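You operate a simulated robot arm through the tools that you are given. There is no shell and no other tool. Be economical: measure what you need, move in short steps, check, and stop when the job is done.

You run a simulated robot arm. Do the job below in one go: nothing can be reset, and whatever is moved stays where it is left.

JOB
Brush the dusty number pad clean, then print it on the hand press.
Fine: one stroke, no specks; brush back on the bench, head up and nest out.

Only the result counts: the job must be done as asked and must still hold three seconds after the hand-in. Knocking over, shifting, dropping, spilling or breaking anything else fails it.

ROBOT AND FRAMES
A 7-joint arm with a two-finger parallel gripper, fixed in place. Base frame: the origin is at the foot of the arm, x ahead of it, y to its left, z up; the work surface is at about z = 0. Readings come in m, degrees, newtons and seconds.
With the tool pointing down near the work surface it reaches from about 0.24 to 0.62 m from the base axis. Its first joint turns from -66.0 to 66.0 degrees. Payload 2.6 kg.
The tool frame sits at the grasp point between the pads (the TCP): z along the fingers, y along the line on which they close. The tips reach 0.03 m beyond it. The gripper opens to 0.094 m. The fingers are 0.028 m wide and 0.01 m thick; the gripper's body (0.05 by 0.096 m) begins 0.055 m behind the TCP.
Orientation is told as [roll, pitch, yaw] about the base's x, y, z axes, in that order, counted from this pose: with the fingers straight down and closing along the base's y, the tool's x points along the base's -x, its y along +y and its z along -z.

CONTROLS
- The arm moves only by the tool drive_tool. Its argument "motion" is a list of rows, each a list of 3 entries, a list of its own where there are three numbers: the opening, from 0 (shut) to 1 (fully open), then the shift along the tool's x, y, z in m, then the turn, a rotation vector about the tool's x, y, z in degrees. In form: [[grip, [dx, dy, dz], [wx, wy, wz]], ...]. A call has 1 to 12 rows; each row is the pose to reach, as a shift and turn from the pose commanded when the call began, along the tool's axes at that moment. Rows are played at 5 a second. More than 0.05 m and 8.6 degrees between two rows, or a gripper value outside its range, and nothing of the call is played. Where a pose cannot be reached the arm comes as near as it can. A force on the tool above 90 N (or 10 N above the force at the start of the call, whichever is more), or a blocked arm, ends the call early, and 0.2 s more pass. The fingers move at their own pace (about 0.072 m/s each) and stop on an object; they squeeze with about 31 N. The grip force told is the motor's: it shows also when the fingers shut on nothing. Time passes only in rows, and 0.2 s behind the last, so rows that repeat a pose let the fingers close. The reply holds the time, the measured pose of the TCP, the force on the tool along the base axes, the opening and the grip force, in the units named above and with some noise, with the torque about the TCP (base axes, N m) and any sound that the robot's microphone picked up, and new pictures: "views" is both (left out), scene, wrist or none.
- Cameras (640 x 400 px; columns grow to the right, rows downward): "scene" is fixed at [0.0258, 0.4333, 0.5502]; the picture's right is [-0.82, -0.58, 0.00], its down [-0.40, 0.57, -0.72] and it looks along [0.42, -0.59, -0.69] (base axes); focal length 214 px, centre (320, 200). "wrist" rides on the gripper at [0.076, 0.014, -0.102] in the tool frame; the picture's right is [-0.18, 0.98, 0.00], its down [-0.75, -0.14, -0.64] and it looks along [-0.63, -0.12, 0.77] (tool axes); focal length 243 px, centre (320, 200). There is no depth. A picture from a camera that has moved, and an enlarged one, comes with that camera's place and axes in the base frame and with its lens.
- inspect(camera, box): a new picture of the part [left, top, right, bottom] of that camera's present view, enlarged. No time passes.
- hand_in(): hands the job in; it is judged then, once.

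Go step by step. Nothing tells you positions but the pictures and the camera data: compare them with the known pose of the tool, close in by small moves and look again before you grip or let go. The budget is 120 turns and 200 pictures, counting those below and the enlarged ones. Unless the task says otherwise, let go and move clear before handing in, and close with one line.

The tools are called after "Request:" as a command line: name --argument value ..., lists and objects as JSON in quotes. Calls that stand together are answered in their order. drive_tool: Moves the arm, as the interface text tells. Its arguments: {"type":"object","properties":{"motion":{"type":"array","items":{"type":"array"}},"views":{"type":"string","enum":["both","scene","wrist","none"]}},"required":["motion"]} The other tools are called the same way: inspect (camera, box) takes an enlarged picture of a part of a camera's view; hand_in () hands the job in.

At the start:

```text
time_s: 0.0
tool_pos: [0.3612, -0.0158, 0.3703]
orientation: [0.0, 0.1, 0.0]
wrist_force: [-0.5, 0.0, -0.4]
torque: [0.0, 0.02, -0.01]
grip_width: 0.0941
grip_force: 0.1
```

scene: 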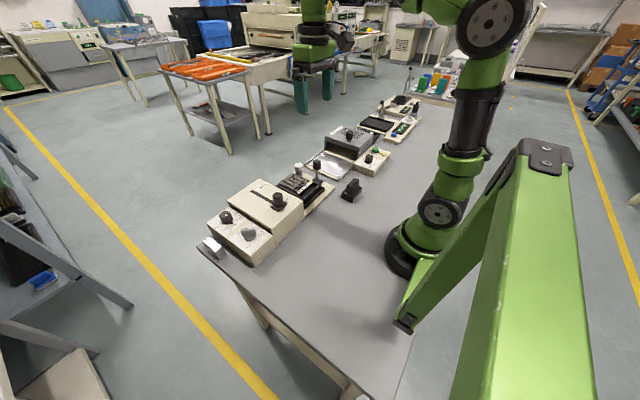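
wrist: 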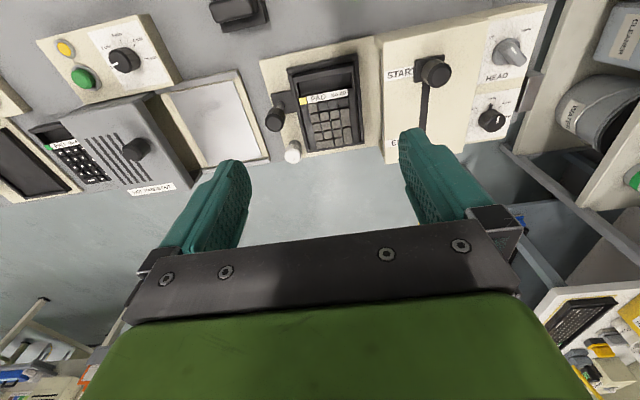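

I see a bench with several panels, a number pad in a nest, a press and a brush-like item. I'll enlarge the pictures first.

Request:
inspect --camera "scene" --box '[190, 80, 430, 270]'

Request:
inspect --camera "wrist" --box '[240, 0, 560, 200]'

Request:
inspect --camera "wrist" --box '[0, 0, 300, 210]'

```text
2.11 times, centred on (310, 175) of scene
camera zoom: at [0.0258, 0.4333, 0.5502], right [-0.82, -0.58, 0.0], down [-0.4, 0.57, -0.72], along [0.42, -0.59, -0.69], focal length 452 px, centre (341, 253)
```

zoom: 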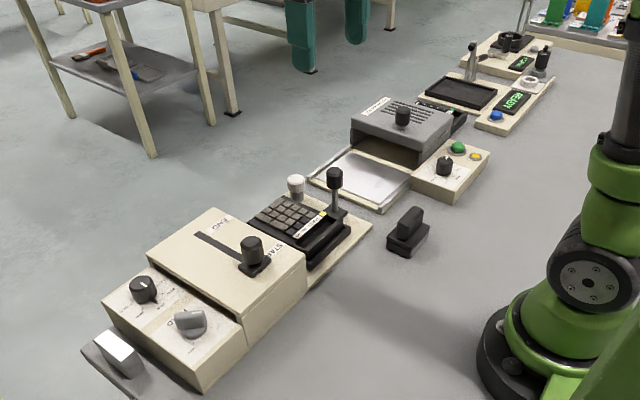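

```text
2.00 times, centred on (400, 100) of wrist
camera zoom: at [0.2838, -0.002, 0.4747], right [0.18, 0.98, 0.0], down [0.75, -0.14, 0.64], along [0.63, -0.12, -0.77], focal length 485 px, centre (160, 400)
```

zoom: 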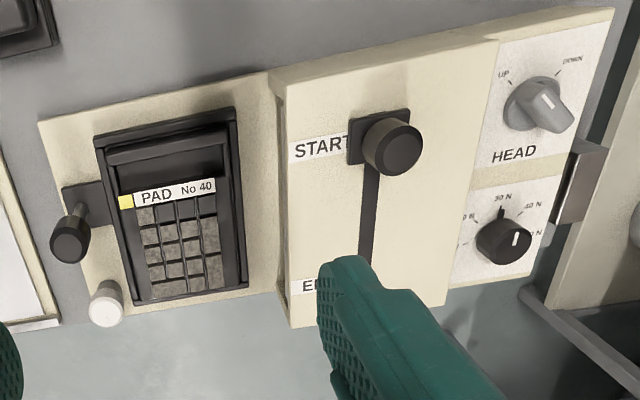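

```text
1.90 times, centred on (150, 105) of wrist
camera zoom: at [0.2838, -0.002, 0.4747], right [0.18, 0.98, 0.0], down [0.75, -0.14, 0.64], along [0.63, -0.12, -0.77], focal length 462 px, centre (644, 381)
```

zoom: 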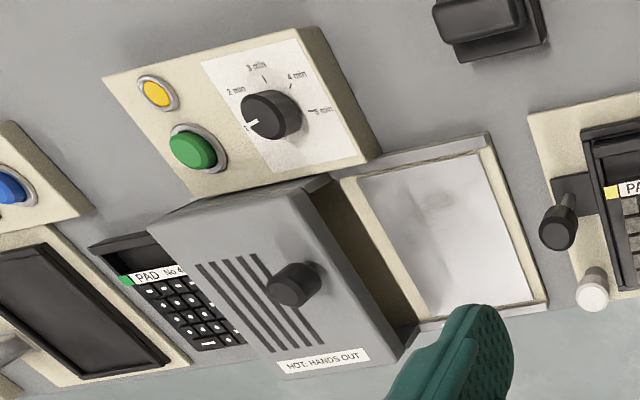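

Request:
inspect --camera "wrist" --box '[380, 0, 550, 170]'

Request:
inspect --camera "wrist" --box '[255, 40, 385, 170]'

Request:
inspect --camera "scene" --box '[190, 150, 340, 270]'

```text
2.35 times, centred on (465, 85) of wrist
camera zoom: at [0.2838, -0.002, 0.4747], right [0.18, 0.98, 0.0], down [0.75, -0.14, 0.64], along [0.63, -0.12, -0.77], focal length 571 px, centre (-21, 471)
```

zoom: 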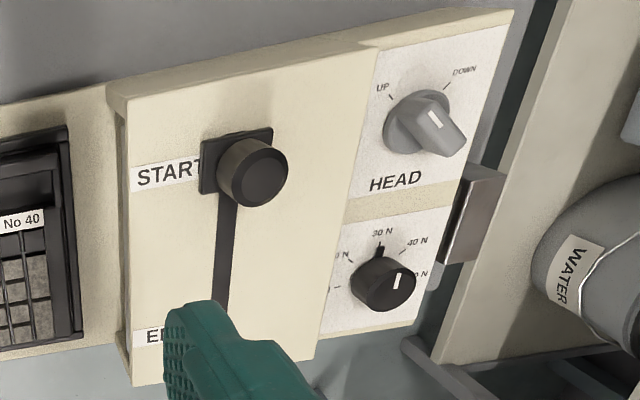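

```text
3.08 times, centred on (320, 105) of wrist
camera zoom: at [0.2838, -0.002, 0.4747], right [0.18, 0.98, 0.0], down [0.75, -0.14, 0.64], along [0.63, -0.12, -0.77], focal length 746 px, centre (320, 492)
```

zoom: 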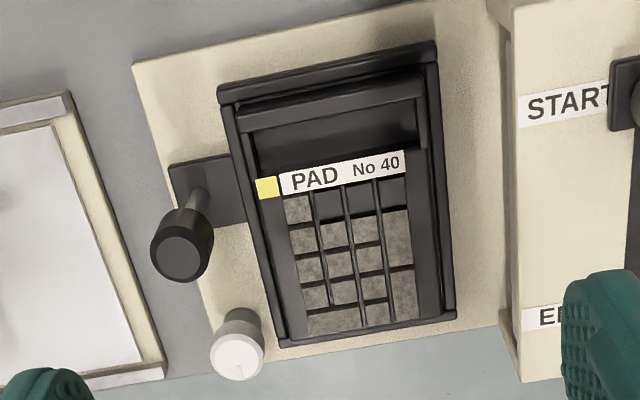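

```text
3.33 times, centred on (265, 210) of scene
camera zoom: at [0.0258, 0.4333, 0.5502], right [-0.82, -0.58, 0.0], down [-0.4, 0.57, -0.72], along [0.42, -0.59, -0.69], focal length 715 px, centre (503, 167)
```

zoom: 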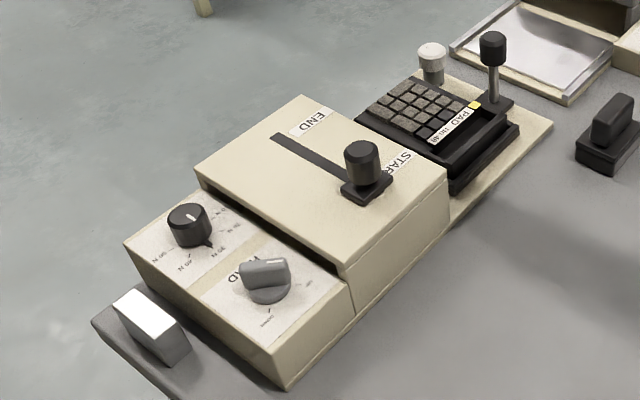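

Request:
drive_tool --motion '[[1, [0.02, 0.037, 0.013], [0, 0, 0]], [1, [0.04, 0.073, 0.027], [0, 0, 0]], [1, [0.06, 0.11, 0.04], [0, 0, 0]], [1, [0.06, 0.11, 0.04], [0, 0, 0]]]' --views "both"

```text
time_s: 1.0
tool_pos: [0.3, 0.0953, 0.3304]
orientation: [0.1, 0.0, 0.0]
wrist_force: [0.2, -0.6, 0.3]
torque: [0.01, -0.03, 0.02]
grip_width: 0.0938
grip_force: 0.1
camera wrist: at [0.2226, 0.1086, 0.4344], right [0.18, 0.98, 0.0], down [0.75, -0.14, 0.64], along [0.63, -0.12, -0.77], focal length 243 px, centre (320, 200)
```

scene: 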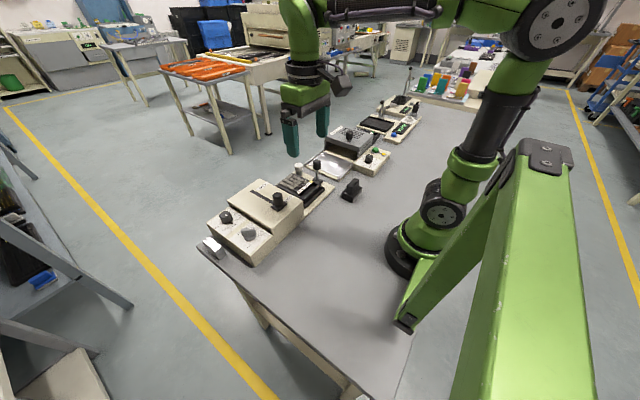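
wrist: 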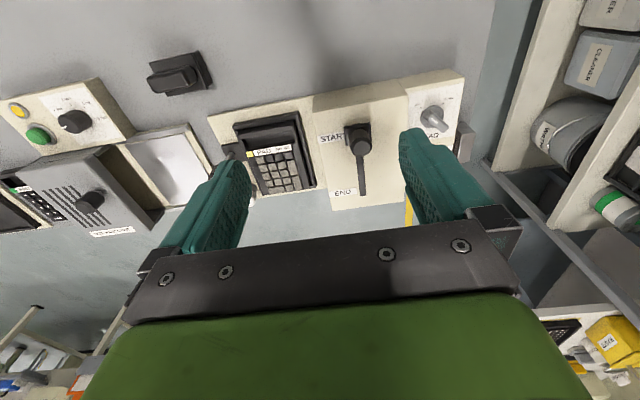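

Request:
drive_tool --motion '[[1, [0, 0.04, 0.02], [0, 0, 0]], [1, [0, 0.08, 0.05], [0, 0, 0]], [1, [0.0, 0.12, 0.08], [0, 0, 0]], [1, [0.0, 0.12, 0.08], [0, 0, 0]]]' --views "wrist"

Request:
inspect --camera "wrist" --box '[250, 40, 450, 180]'

```text
time_s: 2.0
tool_pos: [0.3008, 0.2139, 0.2515]
orientation: [0.0, -0.1, 0.0]
wrist_force: [-0.7, -0.2, -0.5]
torque: [-0.01, 0.0, 0.03]
grip_width: 0.0939
grip_force: 0.1
camera wrist: at [0.2232, 0.2288, 0.3543], right [0.18, 0.98, 0.0], down [0.75, -0.14, 0.64], along [0.63, -0.12, -0.77], focal length 243 px, centre (320, 200)
```

wrist: 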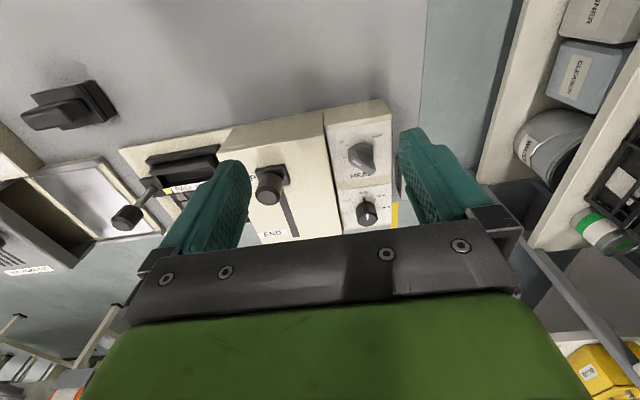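

```text
2.86 times, centred on (350, 110) of wrist
camera zoom: at [0.2232, 0.2288, 0.3543], right [0.18, 0.98, 0.0], down [0.75, -0.14, 0.64], along [0.63, -0.12, -0.77], focal length 693 px, centre (234, 457)
```

zoom: 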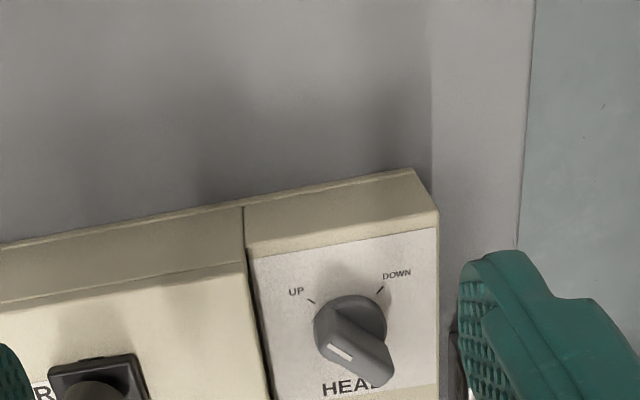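

Request:
inspect --camera "wrist" --box '[290, 100, 440, 240]'

```text
2.86 times, centred on (365, 170) of wrist
camera zoom: at [0.2232, 0.2288, 0.3543], right [0.18, 0.98, 0.0], down [0.75, -0.14, 0.64], along [0.63, -0.12, -0.77], focal length 693 px, centre (191, 286)
```

zoom: 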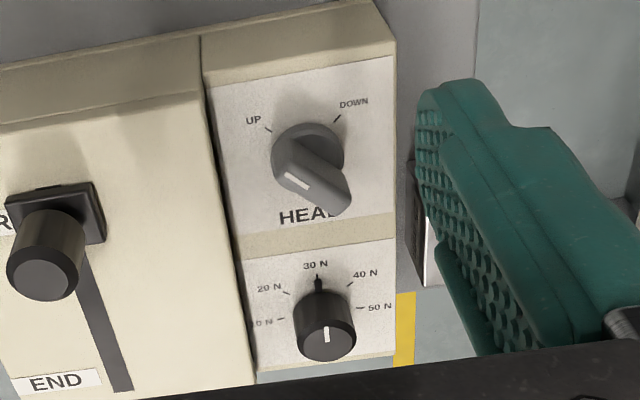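

Request:
inspect --camera "scene" --box '[190, 220, 250, 260]'

Request:
inspect --camera "scene" --box '[310, 80, 430, 180]'

Request:
drive_tool --motion '[[1, [0, 0, -0.05], [0, 0, 0]], [1, [-0.03, -0.03, -0.1], [0, 0, 8]], [1, [-0.06, -0.06, -0.12], [0, 0, 16]], [1, [-0.09, -0.09, -0.14], [0, 0, 24]], [1, [-0.12, -0.12, -0.16], [0, 0, 32]], [1, [-0.15, -0.15, -0.18], [0, 0, 40]], [1, [-0.18, -0.18, -0.18], [0, 0, 48]], [1, [-0.2, -0.2, -0.18], [0, 0, 56]], [1, [-0.2, -0.2, -0.18], [0, 0, 64]], [1, [-0.2, -0.2, -0.18], [0, 0, 72]], [1, [-0.2, -0.2, -0.18], [0, 0, 80]], [1, [-0.2, -0.2, -0.18], [0, 0, 88]]]' --views "wrist"

```text
10.00 times, centred on (220, 240) of scene
camera zoom: at [0.0258, 0.4334, 0.5502], right [-0.82, -0.58, 0.0], down [-0.4, 0.57, -0.72], along [0.42, -0.59, -0.69], focal length 2145 px, centre (1320, -200)
```

zoom: 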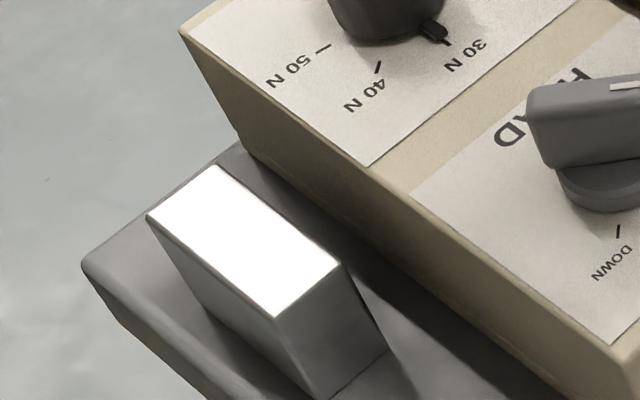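

```text
4.00 times, centred on (370, 130) of scene
camera zoom: at [0.0258, 0.4334, 0.5502], right [-0.82, -0.58, 0.0], down [-0.4, 0.57, -0.72], along [0.42, -0.59, -0.69], focal length 858 px, centre (120, 480)
```

zoom: 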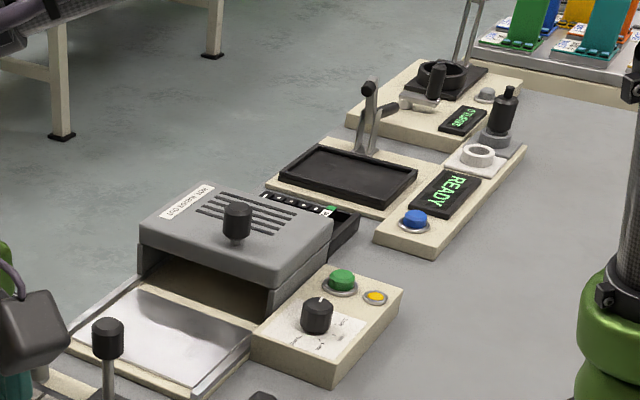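

```text
refused: row 2 steps farther than a row can; nothing moved
```

Request:
drive_tool --motion '[[1, [0, 0, -0.045], [0, 0, 0]], [1, [-0.02, -0.02, -0.08], [0, 0, 8]], [1, [-0.045, -0.045, -0.1], [0, 0, 16]], [1, [-0.07, -0.07, -0.12], [0, 0, 24]], [1, [-0.095, -0.095, -0.14], [0, 0, 32]], [1, [-0.12, -0.12, -0.15], [0, 0, 40]], [1, [-0.145, -0.145, -0.15], [0, 0, 48]], [1, [-0.17, -0.17, -0.15], [0, 0, 56]], [1, [-0.19, -0.19, -0.15], [0, 0, 64]], [1, [-0.2, -0.2, -0.15], [0, 0, 72]], [1, [-0.2, -0.2, -0.15], [0, 0, 80]], [1, [-0.2, -0.2, -0.15], [0, 0, 88]]]' --views "wrist"

```text
time_s: 4.6
tool_pos: [0.4925, 0.0147, 0.3948]
orientation: [0.1, 0.0, -84.2]
wrist_force: [-0.2, -0.4, 0.4]
torque: [0.0, 0.0, -0.01]
grip_width: 0.0939
grip_force: 0.0
out of reach, approached as far as the arm can: row 9, 10, 11, 12
camera wrist: at [0.498, 0.0912, 0.4974], right [1.0, -0.08, 0.0], down [-0.07, -0.76, 0.64], along [-0.05, -0.64, -0.77], focal length 243 px, centre (320, 200)
```

wrist: 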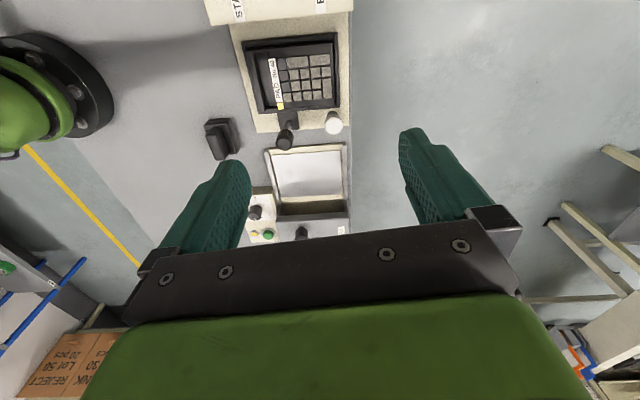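

Request:
inspect --camera "wrist" --box '[190, 0, 370, 140]'

Request:
inspect --camera "wrist" --box '[190, 100, 370, 240]'

```text
2.86 times, centred on (280, 70) of wrist
camera zoom: at [0.498, 0.0912, 0.4974], right [1.0, -0.08, 0.0], down [-0.07, -0.76, 0.64], along [-0.05, -0.64, -0.77], focal length 693 px, centre (434, 571)
```

zoom: 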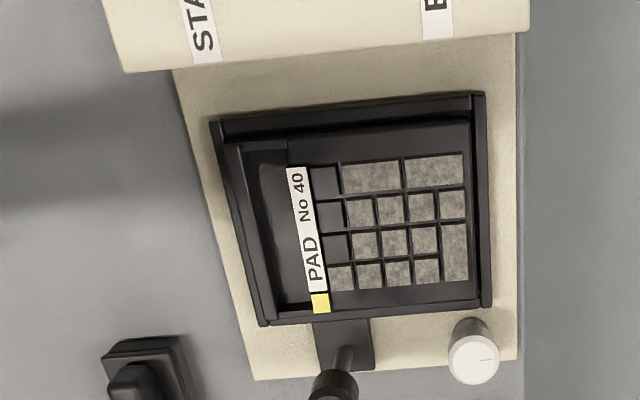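

```text
2.86 times, centred on (280, 170) of wrist
camera zoom: at [0.498, 0.0912, 0.4974], right [1.0, -0.08, 0.0], down [-0.07, -0.76, 0.64], along [-0.05, -0.64, -0.77], focal length 693 px, centre (434, 286)
```

zoom: 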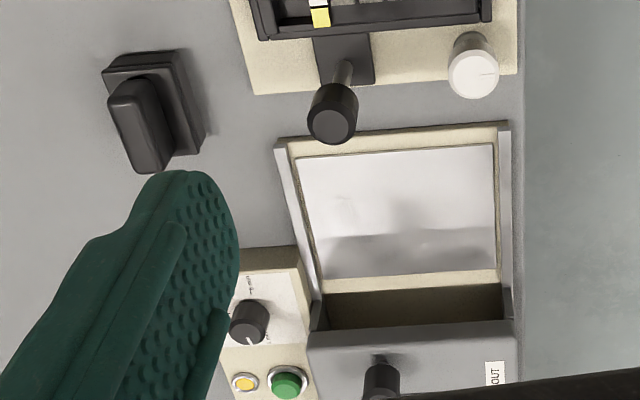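

Request:
drive_tool --motion '[[1, [0.04, 0, 0], [0, 0, 0]], [1, [0.08, 0, 0], [0, 0, 0]]]' --views "none"

```text
time_s: 5.2
tool_pos: [0.4838, 0.0958, 0.3941]
orientation: [0.2, 0.0, -84.0]
wrist_force: [1.2, 0.1, 0.7]
torque: [0.0, 0.03, -0.02]
grip_width: 0.094
grip_force: 0.1
```

Request:
drive_tool --motion '[[1, [-0.045, 0, 0], [0, 0, 0]], [1, [-0.09, 0, 0], [0, 0, 0]], [1, [-0.135, 0, 0], [0, 0, 0]], [1, [-0.18, 0, 0], [0, 0, 0]], [1, [-0.22, 0, 0], [0, 0, 0]], [1, [-0.26, 0, 0], [0, 0, 0]], [1, [-0.3, 0, 0], [0, 0, 0]], [1, [-0.3, 0, 0], [0, 0, 0]]]' --views "wrist"

Request:
inspect --camera "wrist" --box '[200, 0, 420, 200]'

```text
time_s: 7.0
tool_pos: [0.4842, -0.1755, 0.3655]
orientation: [0.1, -0.1, -84.0]
wrist_force: [0.2, 1.6, 0.0]
torque: [-0.02, 0.02, 0.03]
grip_width: 0.0937
grip_force: 0.2
out of reach, approached as far as the arm can: row 3, 4, 5, 6, 7, 8
camera wrist: at [0.4889, -0.0973, 0.4695], right [1.0, -0.08, 0.0], down [-0.06, -0.76, 0.64], along [-0.05, -0.64, -0.77], focal length 243 px, centre (320, 200)
```

wrist: 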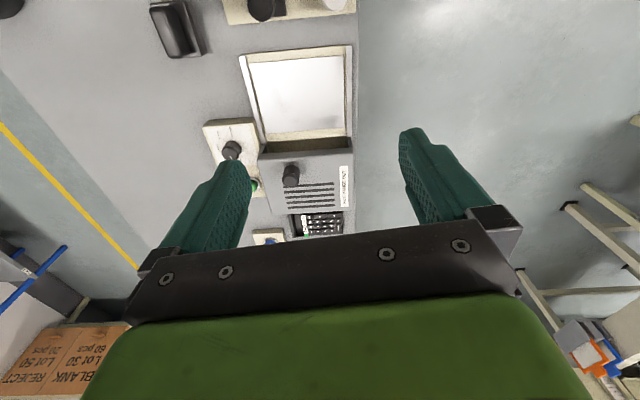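

```text
2.00 times, centred on (310, 100) of wrist
camera zoom: at [0.4889, -0.0973, 0.4695], right [1.0, -0.08, 0.0], down [-0.06, -0.76, 0.64], along [-0.05, -0.64, -0.77], focal length 485 px, centre (340, 400)
```

zoom: 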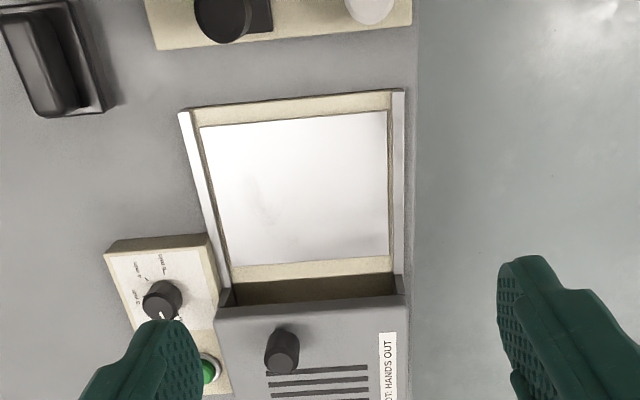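

Request:
inspect --camera "wrist" --box '[240, 160, 370, 250]'

Request:
inspect --camera "wrist" --box '[0, 230, 140, 400]'

Request:
inspect --camera "scene" --box '[320, 120, 390, 170]'

```text
4.44 times, centred on (305, 205) of wrist
camera zoom: at [0.4889, -0.0973, 0.4695], right [1.0, -0.08, 0.0], down [-0.06, -0.76, 0.64], along [-0.05, -0.64, -0.77], focal length 1078 px, centre (387, 178)
```

zoom: 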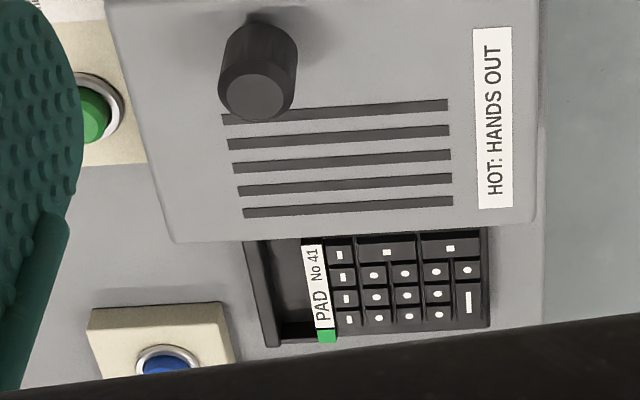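

```text
2.35 times, centred on (70, 315) of wrist
camera zoom: at [0.4889, -0.0973, 0.4695], right [1.0, -0.08, 0.0], down [-0.06, -0.76, 0.64], along [-0.05, -0.64, -0.77], focal length 571 px, centre (908, -71)
```

zoom: 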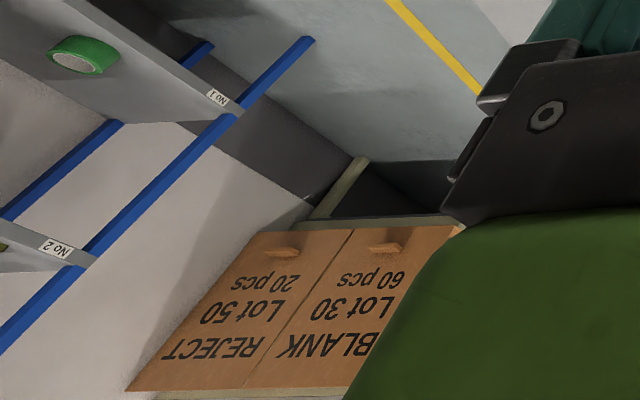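

```text
8.00 times, centred on (355, 145) of scene
camera zoom: at [0.0258, 0.4333, 0.5502], right [-0.82, -0.58, 0.0], down [-0.4, 0.57, -0.72], along [0.42, -0.59, -0.69], focal length 1716 px, centre (40, 640)
```

zoom: 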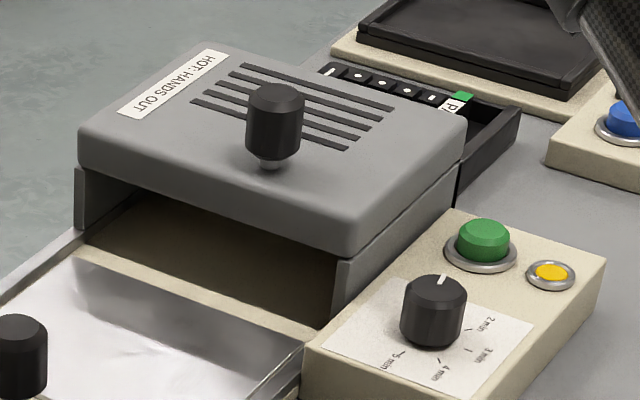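

Request:
drive_tool --motion '[[1, [0.01, -0.04, 0.02], [0, 0, 0]], [1, [0.02, -0.08, 0.04], [0, 0, 0]], [1, [0.03, -0.12, 0.06], [0, 0, 0]], [1, [0.04, -0.16, 0.08], [0, 0, 0]], [1, [0.046, -0.2, 0.1], [0, 0, 0]], [1, [0.046, -0.2, 0.11], [0, 0, 0]]]' --views "wrist"

```text
time_s: 8.4
tool_pos: [0.2796, -0.1477, 0.2566]
orientation: [0.2, -0.1, -84.0]
wrist_force: [-0.1, 0.3, 0.7]
torque: [-0.03, 0.02, -0.01]
grip_width: 0.0939
grip_force: 0.0
camera wrist: at [0.2852, -0.071, 0.3594], right [1.0, -0.08, 0.0], down [-0.06, -0.76, 0.64], along [-0.05, -0.64, -0.77], focal length 243 px, centre (320, 200)
```

wrist: 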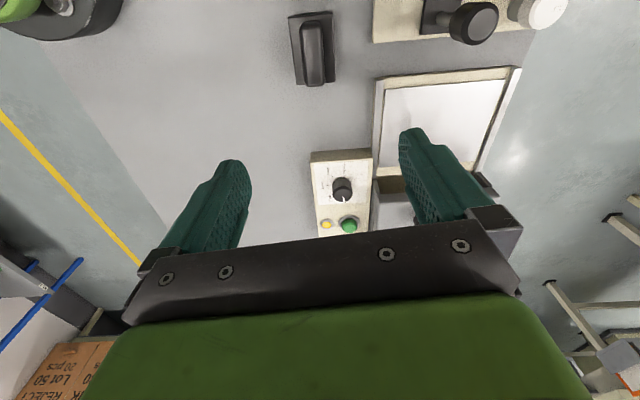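

Request:
inspect --camera "wrist" --box '[270, 0, 360, 100]'

Request:
inspect --camera "scene" --box '[320, 170, 380, 210]'

```text
4.00 times, centred on (315, 50) of wrist
camera zoom: at [0.2852, -0.071, 0.3594], right [1.0, -0.08, 0.0], down [-0.06, -0.76, 0.64], along [-0.05, -0.64, -0.77], focal length 970 px, centre (340, 800)
```

zoom: 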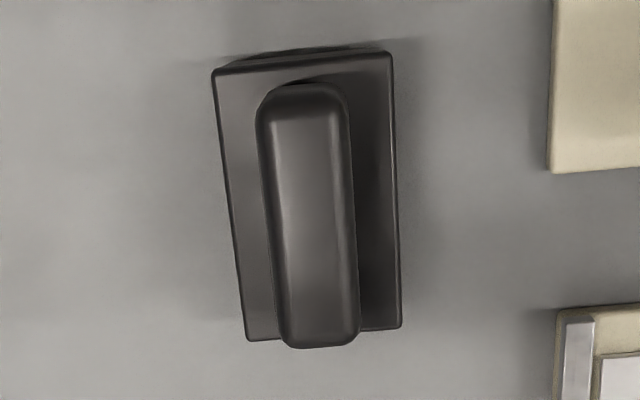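

```text
10.00 times, centred on (350, 190) of scene
camera zoom: at [0.0258, 0.4333, 0.5502], right [-0.82, -0.58, 0.0], down [-0.4, 0.57, -0.72], along [0.42, -0.59, -0.69], focal length 2145 px, centre (20, 300)
```

zoom: 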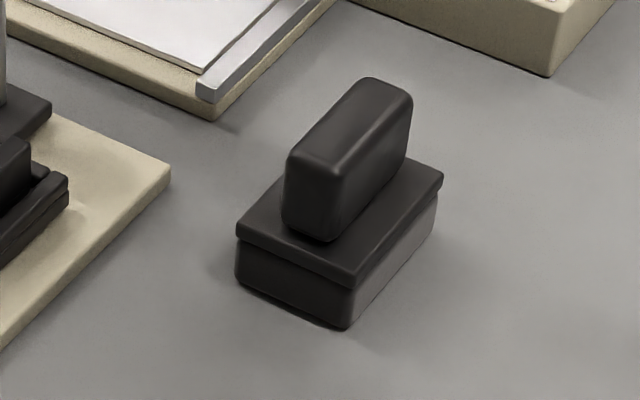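

Request:
drive_tool --motion '[[1, [0.0273, -0.0038, 0.0], [0, 0, 6]], [1, [0.0273, -0.0038, 0.045], [0, 0, 6]], [1, [0.0273, -0.0038, 0.09], [0, 0, 6]], [1, [0.0273, -0.0038, 0.1], [0, 0, 6]], [1, [0.0273, -0.0038, 0.1], [0, 0, 6]]]'

```text
time_s: 9.6
tool_pos: [0.2736, -0.1217, 0.1557]
orientation: [0.1, 0.0, -90.0]
wrist_force: [-0.1, -0.9, -0.2]
torque: [-0.03, 0.03, 0.01]
grip_width: 0.0938
grip_force: 0.1
camera wrist: at [0.2873, -0.0458, 0.2593], right [0.98, -0.18, 0.0], down [-0.14, -0.75, 0.64], along [-0.12, -0.63, -0.77], focal length 243 px, centre (320, 200)
```

scene: 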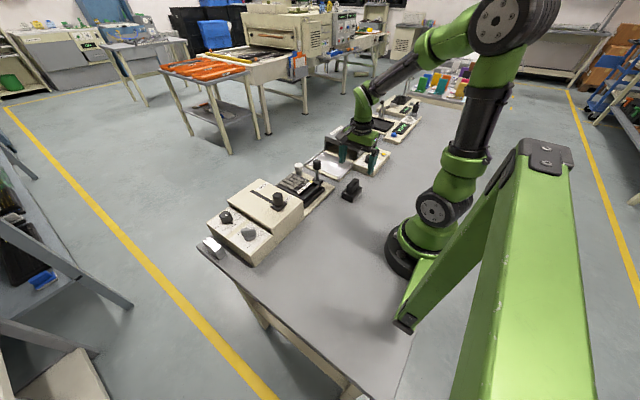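
wrist: 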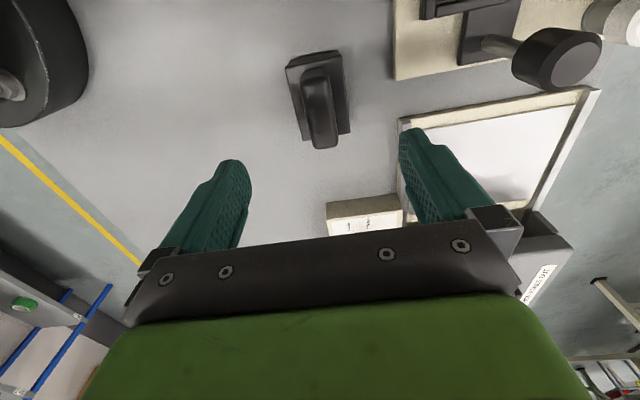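

Request:
inspect --camera "wrist" --box '[270, 40, 370, 160]'

```text
3.33 times, centred on (320, 100) of wrist
camera zoom: at [0.2873, -0.0458, 0.2593], right [0.98, -0.18, 0.0], down [-0.14, -0.75, 0.64], along [-0.12, -0.63, -0.77], focal length 809 px, centre (320, 533)
```

zoom: 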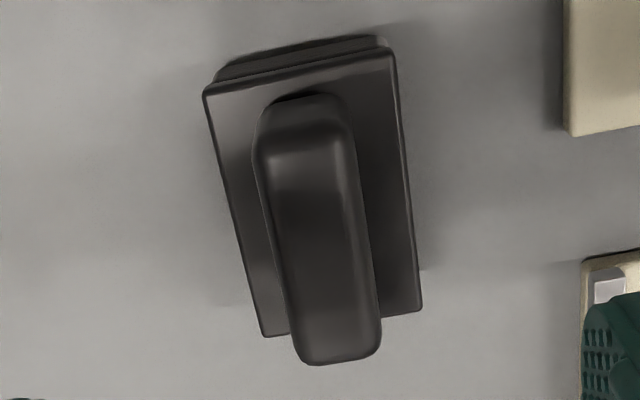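

Request:
drive_tool --motion '[[1, [0, 0, 0.045], [0, 0, 0]], [1, [0, 0, 0.08], [0, 0, 0]], [1, [0, 0, 0.094], [0, 0, 0]], [1, [0, 0, 0.094], [0, 0, 0]]]'

```text
time_s: 10.6
tool_pos: [0.274, -0.122, 0.0614]
orientation: [0.1, 0.0, -90.0]
wrist_force: [0.3, 0.1, -1.3]
torque: [-0.01, 0.03, 0.01]
grip_width: 0.0939
grip_force: 0.1
camera wrist: at [0.2872, -0.0458, 0.1651], right [0.98, -0.18, 0.0], down [-0.14, -0.75, 0.64], along [-0.12, -0.63, -0.77], focal length 243 px, centre (320, 200)
```

scene: 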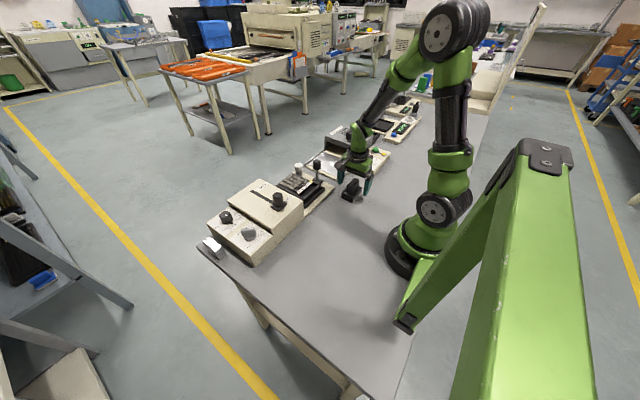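
wrist: 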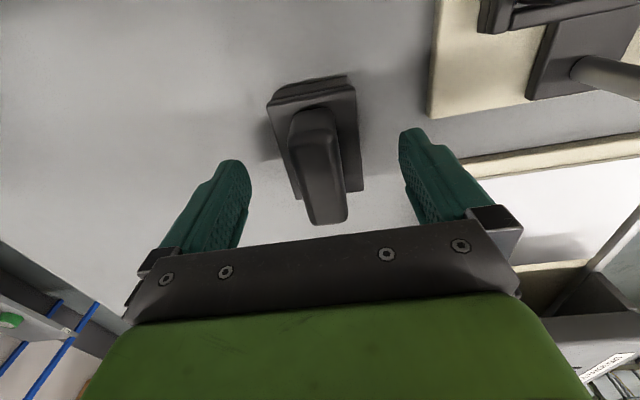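

Request:
drive_tool --motion '[[0, [0, 0, 0], [0, 0, 0]], [0, [0, 0, 0], [0, 0, 0]], [0, [0, 0, 0], [0, 0, 0]], [0, [0, 0, 0], [0, 0, 0]], [0, [0, 0, 0], [0, 0, 0]]]'

Request:
inspect --camera "scene" --box '[270, 130, 400, 220]'

```text
time_s: 11.8
tool_pos: [0.2746, -0.1221, 0.061]
orientation: [0.1, 0.0, -90.0]
wrist_force: [-0.5, -0.5, 0.2]
torque: [0.02, 0.02, 0.04]
grip_width: 0.0277
grip_force: 31.3
camera wrist: at [0.2873, -0.0459, 0.1655], right [0.98, -0.18, 0.0], down [-0.14, -0.75, 0.64], along [-0.12, -0.63, -0.77], focal length 243 px, centre (320, 200)
```

scene: 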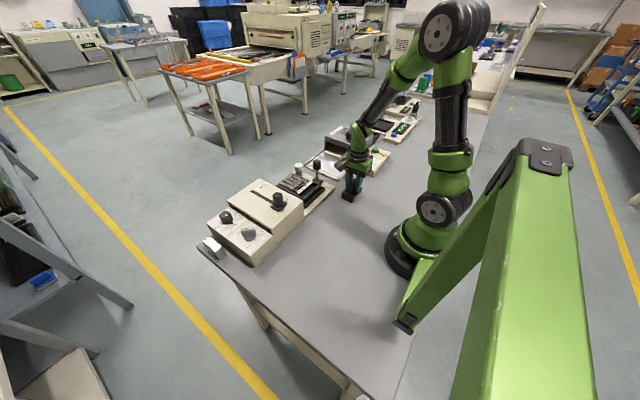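
wrist: 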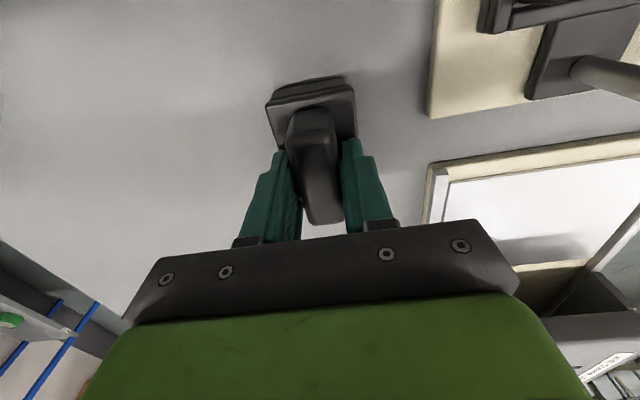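

```text
4.44 times, centred on (335, 175) of scene
camera zoom: at [0.0258, 0.4333, 0.5502], right [-0.82, -0.58, 0.0], down [-0.4, 0.57, -0.72], along [0.42, -0.59, -0.69], focal length 953 px, centre (253, 311)
```

zoom: 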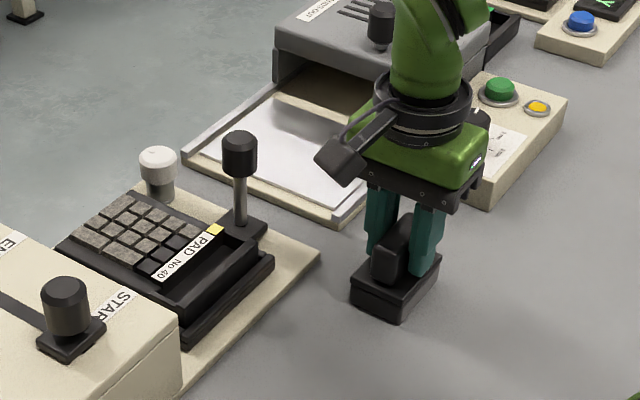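

Request:
inspect --camera "scene" --box '[268, 155, 338, 205]'

Request:
drive_tool --motion '[[0, [0, 0, -0.03], [0, 0, 0]], [0, [0, 0, -0.07], [0, 0, 0]], [0, [0, 0, -0.09], [0, 0, 0]], [0, [0.03, 0.03, -0.09], [0, 0, 0]], [0, [0.06, 0.06, -0.09], [0, 0, 0]], [0, [0.09, 0.09, -0.09], [0, 0, 0]], [0, [0.1, 0.11, -0.09], [0, 0, 0]], [0, [0.1, 0.11, -0.09], [0, 0, 0]]]'

```text
8.00 times, centred on (303, 180) of scene
camera zoom: at [0.0258, 0.4333, 0.5502], right [-0.82, -0.58, 0.0], down [-0.4, 0.57, -0.72], along [0.42, -0.59, -0.69], focal length 1716 px, centre (456, 360)
```

zoom: 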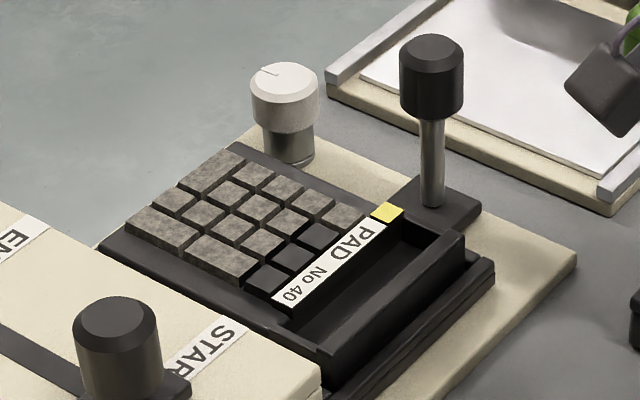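

```text
time_s: 13.6
tool_pos: [0.3843, -0.0223, 0.1517]
orientation: [0.1, 0.0, -90.1]
wrist_force: [0.0, -0.3, -0.1]
torque: [0.02, 0.0, 0.01]
grip_width: 0.0278
grip_force: 30.9
camera wrist: at [0.3978, 0.0539, 0.2553], right [0.98, -0.18, 0.0], down [-0.14, -0.75, 0.64], along [-0.12, -0.63, -0.77], focal length 243 px, centre (320, 200)
```

scene: 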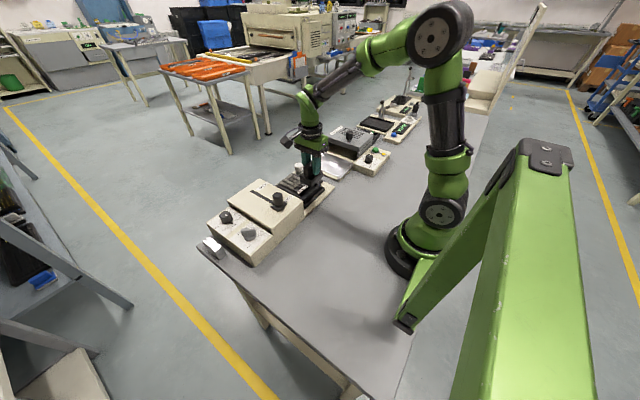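
wrist: 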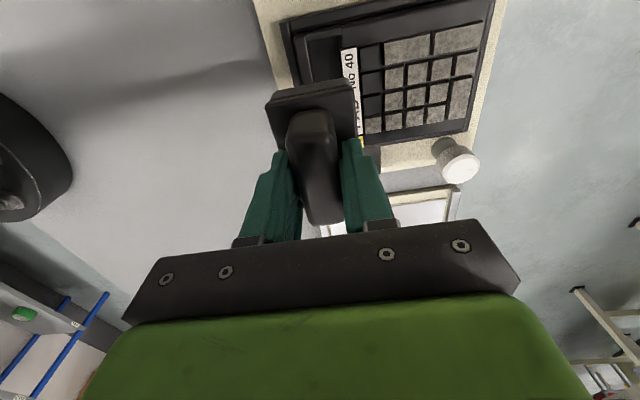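

Request:
drive_tool --motion '[[0, [0.004, 0.03, 0.0], [0, 0, 0]], [0, [0.004, 0.056, 0.02], [0, 0, 0]], [0, [0.004, 0.056, 0.03], [0, 0, 0]], [0, [0.004, 0.056, 0.03], [0, 0, 0]]]'

Request:
inspect --camera "scene" --box '[268, 145, 348, 205]'

```text
time_s: 14.6
tool_pos: [0.4403, -0.0184, 0.1216]
orientation: [0.1, 0.0, -90.0]
wrist_force: [0.8, 0.0, -1.0]
torque: [0.01, -0.01, -0.01]
grip_width: 0.0275
grip_force: 30.6
camera wrist: at [0.4539, 0.0582, 0.2254], right [0.98, -0.18, 0.0], down [-0.14, -0.75, 0.64], along [-0.12, -0.63, -0.77], focal length 243 px, centre (320, 200)
```

scene: 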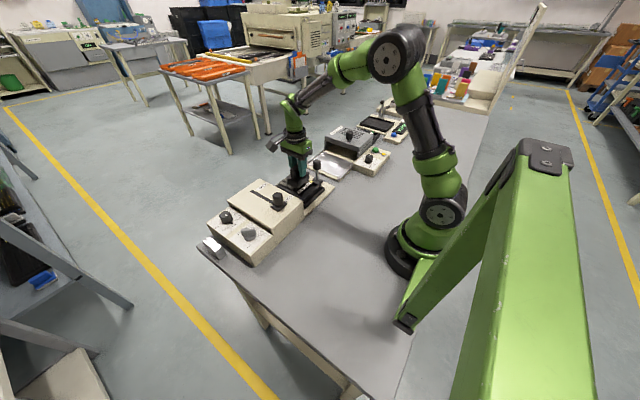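
wrist: 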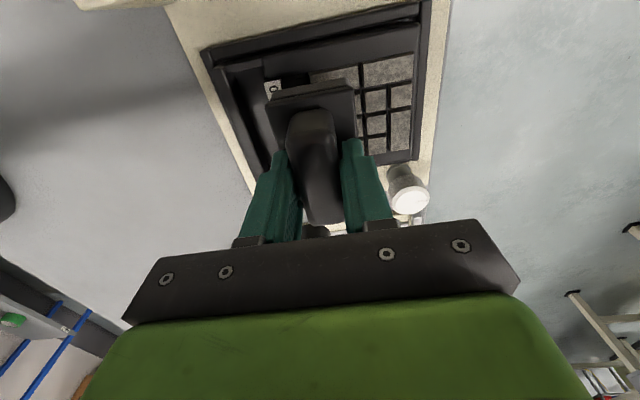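

```text
6.67 times, centred on (308, 175) of scene
camera zoom: at [0.0258, 0.4333, 0.5502], right [-0.82, -0.58, 0.0], down [-0.4, 0.57, -0.72], along [0.42, -0.59, -0.69], focal length 1430 px, centre (400, 367)
```

zoom: 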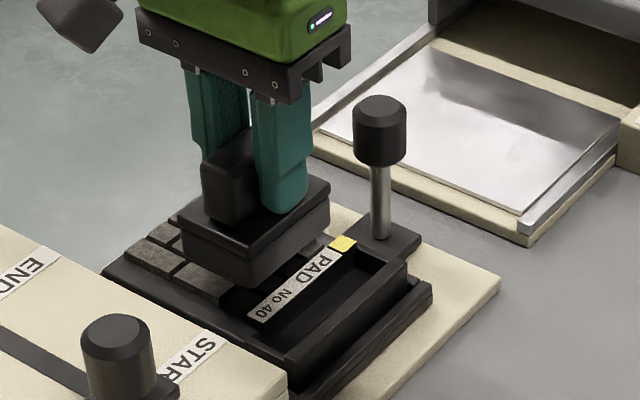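

Request:
drive_tool --motion '[[0, [0, 0, 0.005], [0, 0, 0]], [0, [0, 0, 0.01], [0, 0, 0]], [0, [0, 0, 0.01], [0, 0, 0]]]' --views "none"

Request:
inspect --camera "scene" --box '[268, 145, 348, 205]'

```text
time_s: 15.4
tool_pos: [0.4395, -0.0188, 0.1127]
orientation: [0.1, 0.0, -90.0]
wrist_force: [0.1, 0.1, -0.2]
torque: [-0.01, 0.0, 0.01]
grip_width: 0.0276
grip_force: 31.1
```

```text
6.67 times, centred on (308, 175) of scene
camera zoom: at [0.0258, 0.4333, 0.5502], right [-0.82, -0.58, 0.0], down [-0.4, 0.57, -0.72], along [0.42, -0.59, -0.69], focal length 1430 px, centre (400, 367)
```

zoom: 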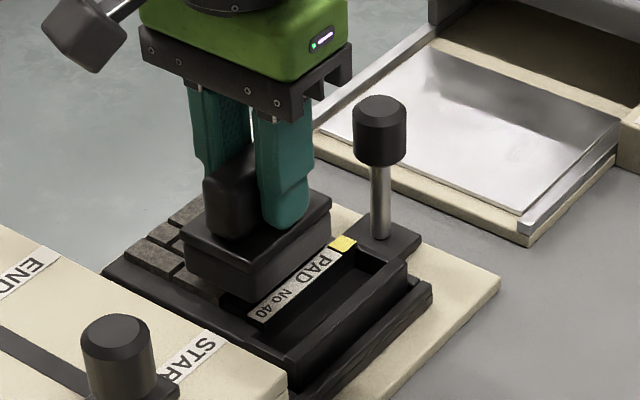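

Still no contact; I'll go down in 2–3 mm steps until the force shows it.

Request:
drive_tool --motion '[[0, [0, 0, 0.003], [0, 0, 0]], [0, [0, 0, 0.006], [0, 0, 0]], [0, [0, 0, 0.006], [0, 0, 0]]]' --views "none"

Request:
inspect --camera "scene" --box '[268, 145, 348, 205]'

```text
time_s: 16.2
tool_pos: [0.4403, -0.0192, 0.106]
orientation: [0.1, -0.1, -90.1]
wrist_force: [-3.2, -0.3, 13.9]
torque: [-0.03, 0.15, 0.02]
grip_width: 0.0281
grip_force: 30.9
```

```text
6.67 times, centred on (308, 175) of scene
camera zoom: at [0.0257, 0.4333, 0.5502], right [-0.82, -0.58, 0.0], down [-0.4, 0.57, -0.72], along [0.42, -0.59, -0.69], focal length 1430 px, centre (400, 367)
```

zoom: 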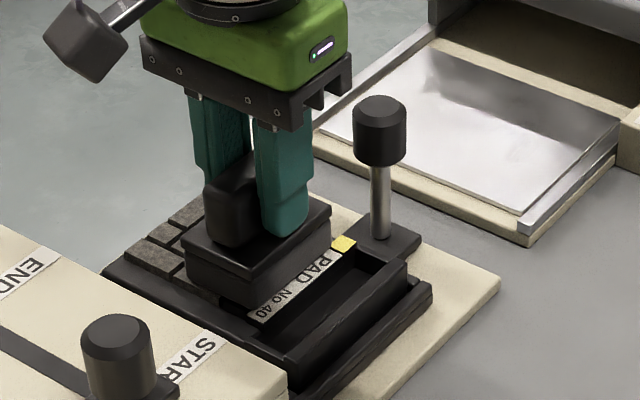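

Request:
drive_tool --motion '[[0, [0.0005, 0, -0.001], [0, 0, 0]], [0, [0.0005, 0.012, -0.001], [0, 0, 0]], [0, [0.0005, 0.024, -0.001], [0, 0, 0]], [0, [0.0005, 0.036, -0.001], [0, 0, 0]]]' --views "none"

Request:
inspect --camera "scene" --box '[268, 145, 348, 205]'

```text
time_s: 17.2
tool_pos: [0.4758, -0.0182, 0.1061]
orientation: [0.0, 0.0, -90.0]
wrist_force: [-3.4, 1.2, 6.7]
torque: [0.03, -0.01, 0.03]
grip_width: 0.0276
grip_force: 31.1
```

```text
6.67 times, centred on (308, 175) of scene
camera zoom: at [0.0258, 0.4333, 0.5502], right [-0.82, -0.58, 0.0], down [-0.4, 0.57, -0.72], along [0.42, -0.59, -0.69], focal length 1430 px, centre (400, 367)
```

zoom: 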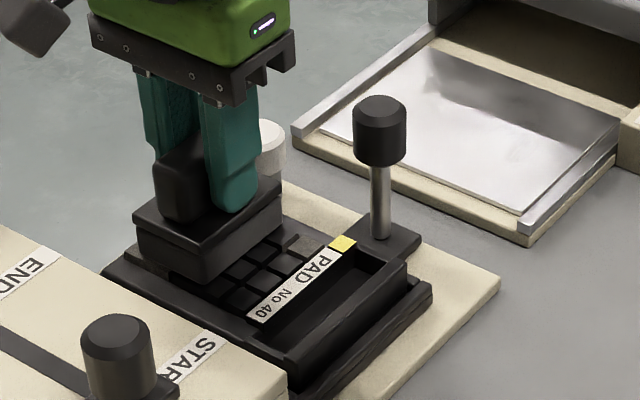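

Request:
drive_tool --motion '[[0, [0, 0.012, 0], [0, 0, 0]], [0, [0, 0.024, 0], [0, 0, 0]], [0, [0, 0.034, 0], [0, 0, 0]], [0, [-0.005, 0.034, 0], [0, 0, 0]], [0, [-0.01, 0.03, 0], [0, 0, 0]], [0, [-0.01, 0.018, 0], [0, 0, 0]], [0, [-0.01, 0.006, 0], [0, 0, 0]], [0, [-0.01, -0.006, 0], [0, 0, 0]], [0, [-0.01, -0.018, 0], [0, 0, 0]], [0, [-0.01, -0.03, 0], [0, 0, 0]], [0, [-0.01, -0.04, 0], [0, 0, 0]], [0, [-0.01, -0.04, -0.04], [0, 0, 0]]]' --views "both"

Request:
inspect --camera "scene" --box '[268, 145, 348, 205]'

Request:
inspect --camera "wrist" --box '[220, 0, 440, 200]'

```text
time_s: 19.8
tool_pos: [0.4346, -0.0271, 0.1459]
orientation: [0.0, 0.0, -90.0]
wrist_force: [0.9, -0.1, -0.8]
torque: [-0.01, -0.01, -0.02]
grip_width: 0.0278
grip_force: 31.2
camera wrist: at [0.4485, 0.0484, 0.25], right [0.98, -0.18, 0.0], down [-0.14, -0.75, 0.64], along [-0.12, -0.63, -0.77], focal length 243 px, centre (320, 200)
```

scene: 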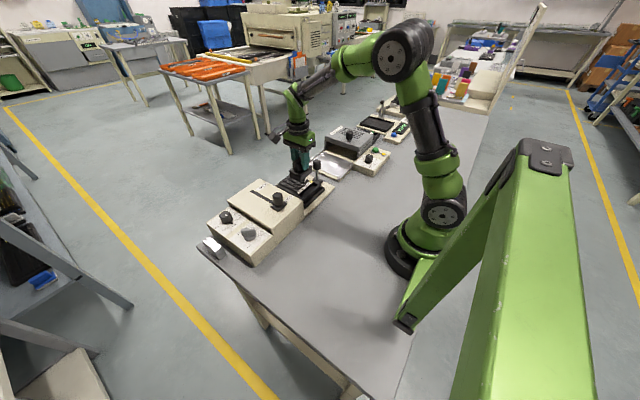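
wrist: 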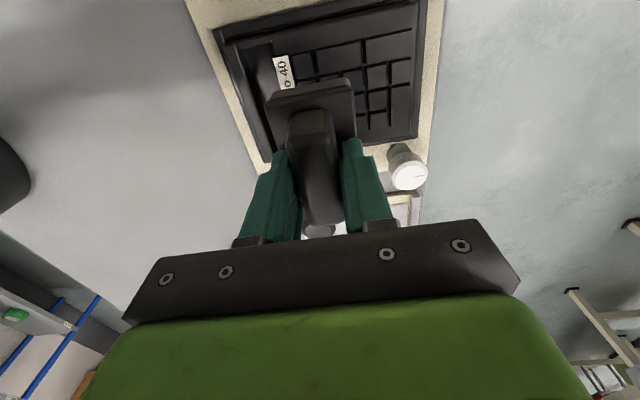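

```text
6.67 times, centred on (308, 175) of scene
camera zoom: at [0.0258, 0.4333, 0.5502], right [-0.82, -0.58, 0.0], down [-0.4, 0.57, -0.72], along [0.42, -0.59, -0.69], focal length 1430 px, centre (400, 367)
```

zoom: 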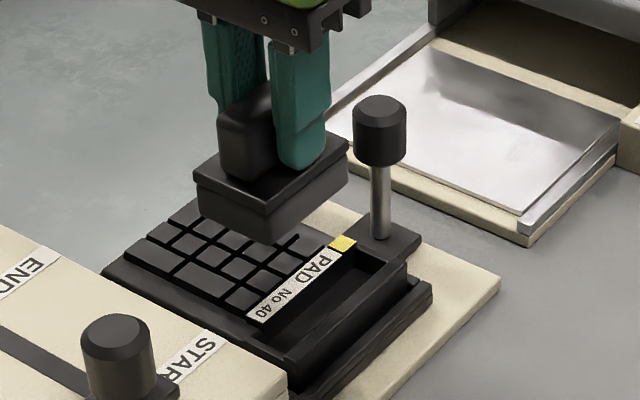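

```text
2.00 times, centred on (330, 100) of wrist
camera zoom: at [0.4485, 0.0484, 0.25], right [0.98, -0.18, 0.0], down [-0.14, -0.75, 0.64], along [-0.12, -0.63, -0.77], focal length 485 px, centre (300, 400)
```

zoom: 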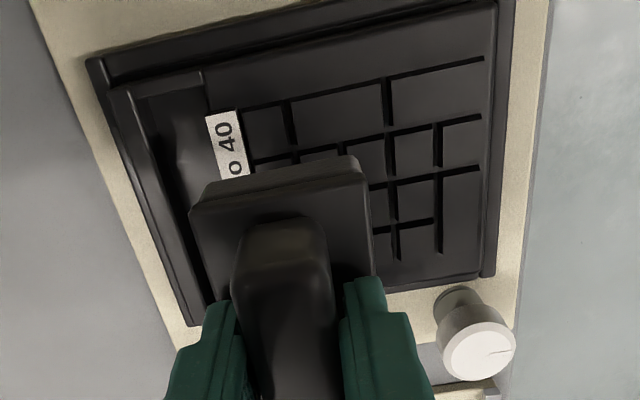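

Request:
drive_tool --motion '[[0, [0, -0.04, -0.01], [0, 0, 0]], [0, [0, -0.08, -0.01], [0, 0, 0]], [0, [-0.03, -0.11, -0.01], [0, 0, 0]], [0, [-0.06, -0.14, -0.01], [0, 0, 0]], [0, [-0.095, -0.16, 0.0], [0, 0, 0]], [0, [-0.095, -0.16, 0.04], [0, 0, 0]], [0, [-0.095, -0.16, 0.07], [0, 0, 0]], [0, [-0.095, -0.16, 0.078], [0, 0, 0]], [0, [-0.095, -0.16, 0.078], [0, 0, 0]]]' --views "both"

Request:
inspect --camera "scene" --box '[268, 145, 398, 225]'

```text
time_s: 21.8
tool_pos: [0.2766, -0.1228, 0.0689]
orientation: [0.1, 0.1, -90.0]
wrist_force: [0.6, -0.6, -1.1]
torque: [0.01, -0.01, 0.0]
grip_width: 0.0277
grip_force: 30.8
camera wrist: at [0.2897, -0.0467, 0.172], right [0.98, -0.18, 0.0], down [-0.14, -0.75, 0.64], along [-0.12, -0.63, -0.77], focal length 243 px, centre (320, 200)
```

scene: 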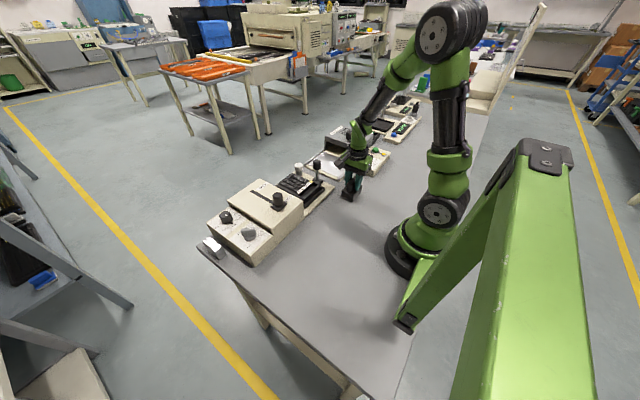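
wrist: 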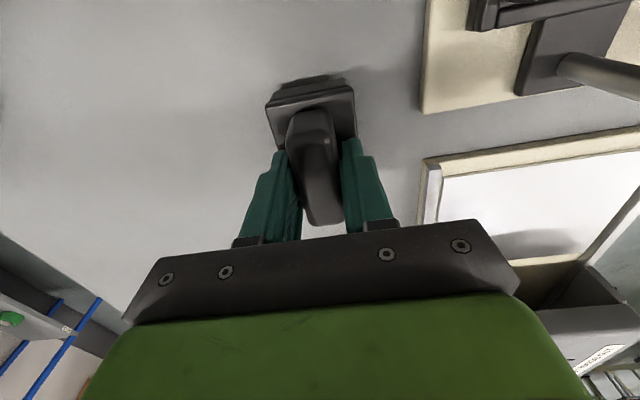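

```text
4.92 times, centred on (333, 185) of scene
camera zoom: at [0.0258, 0.4333, 0.5502], right [-0.82, -0.58, 0.0], down [-0.4, 0.57, -0.72], along [0.42, -0.59, -0.69], focal length 1056 px, centre (256, 274)
```

zoom: 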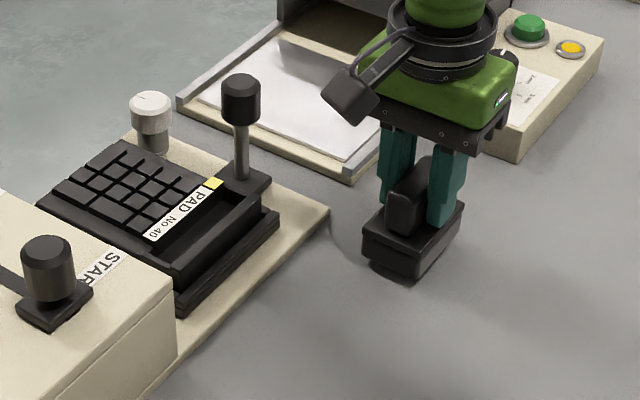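

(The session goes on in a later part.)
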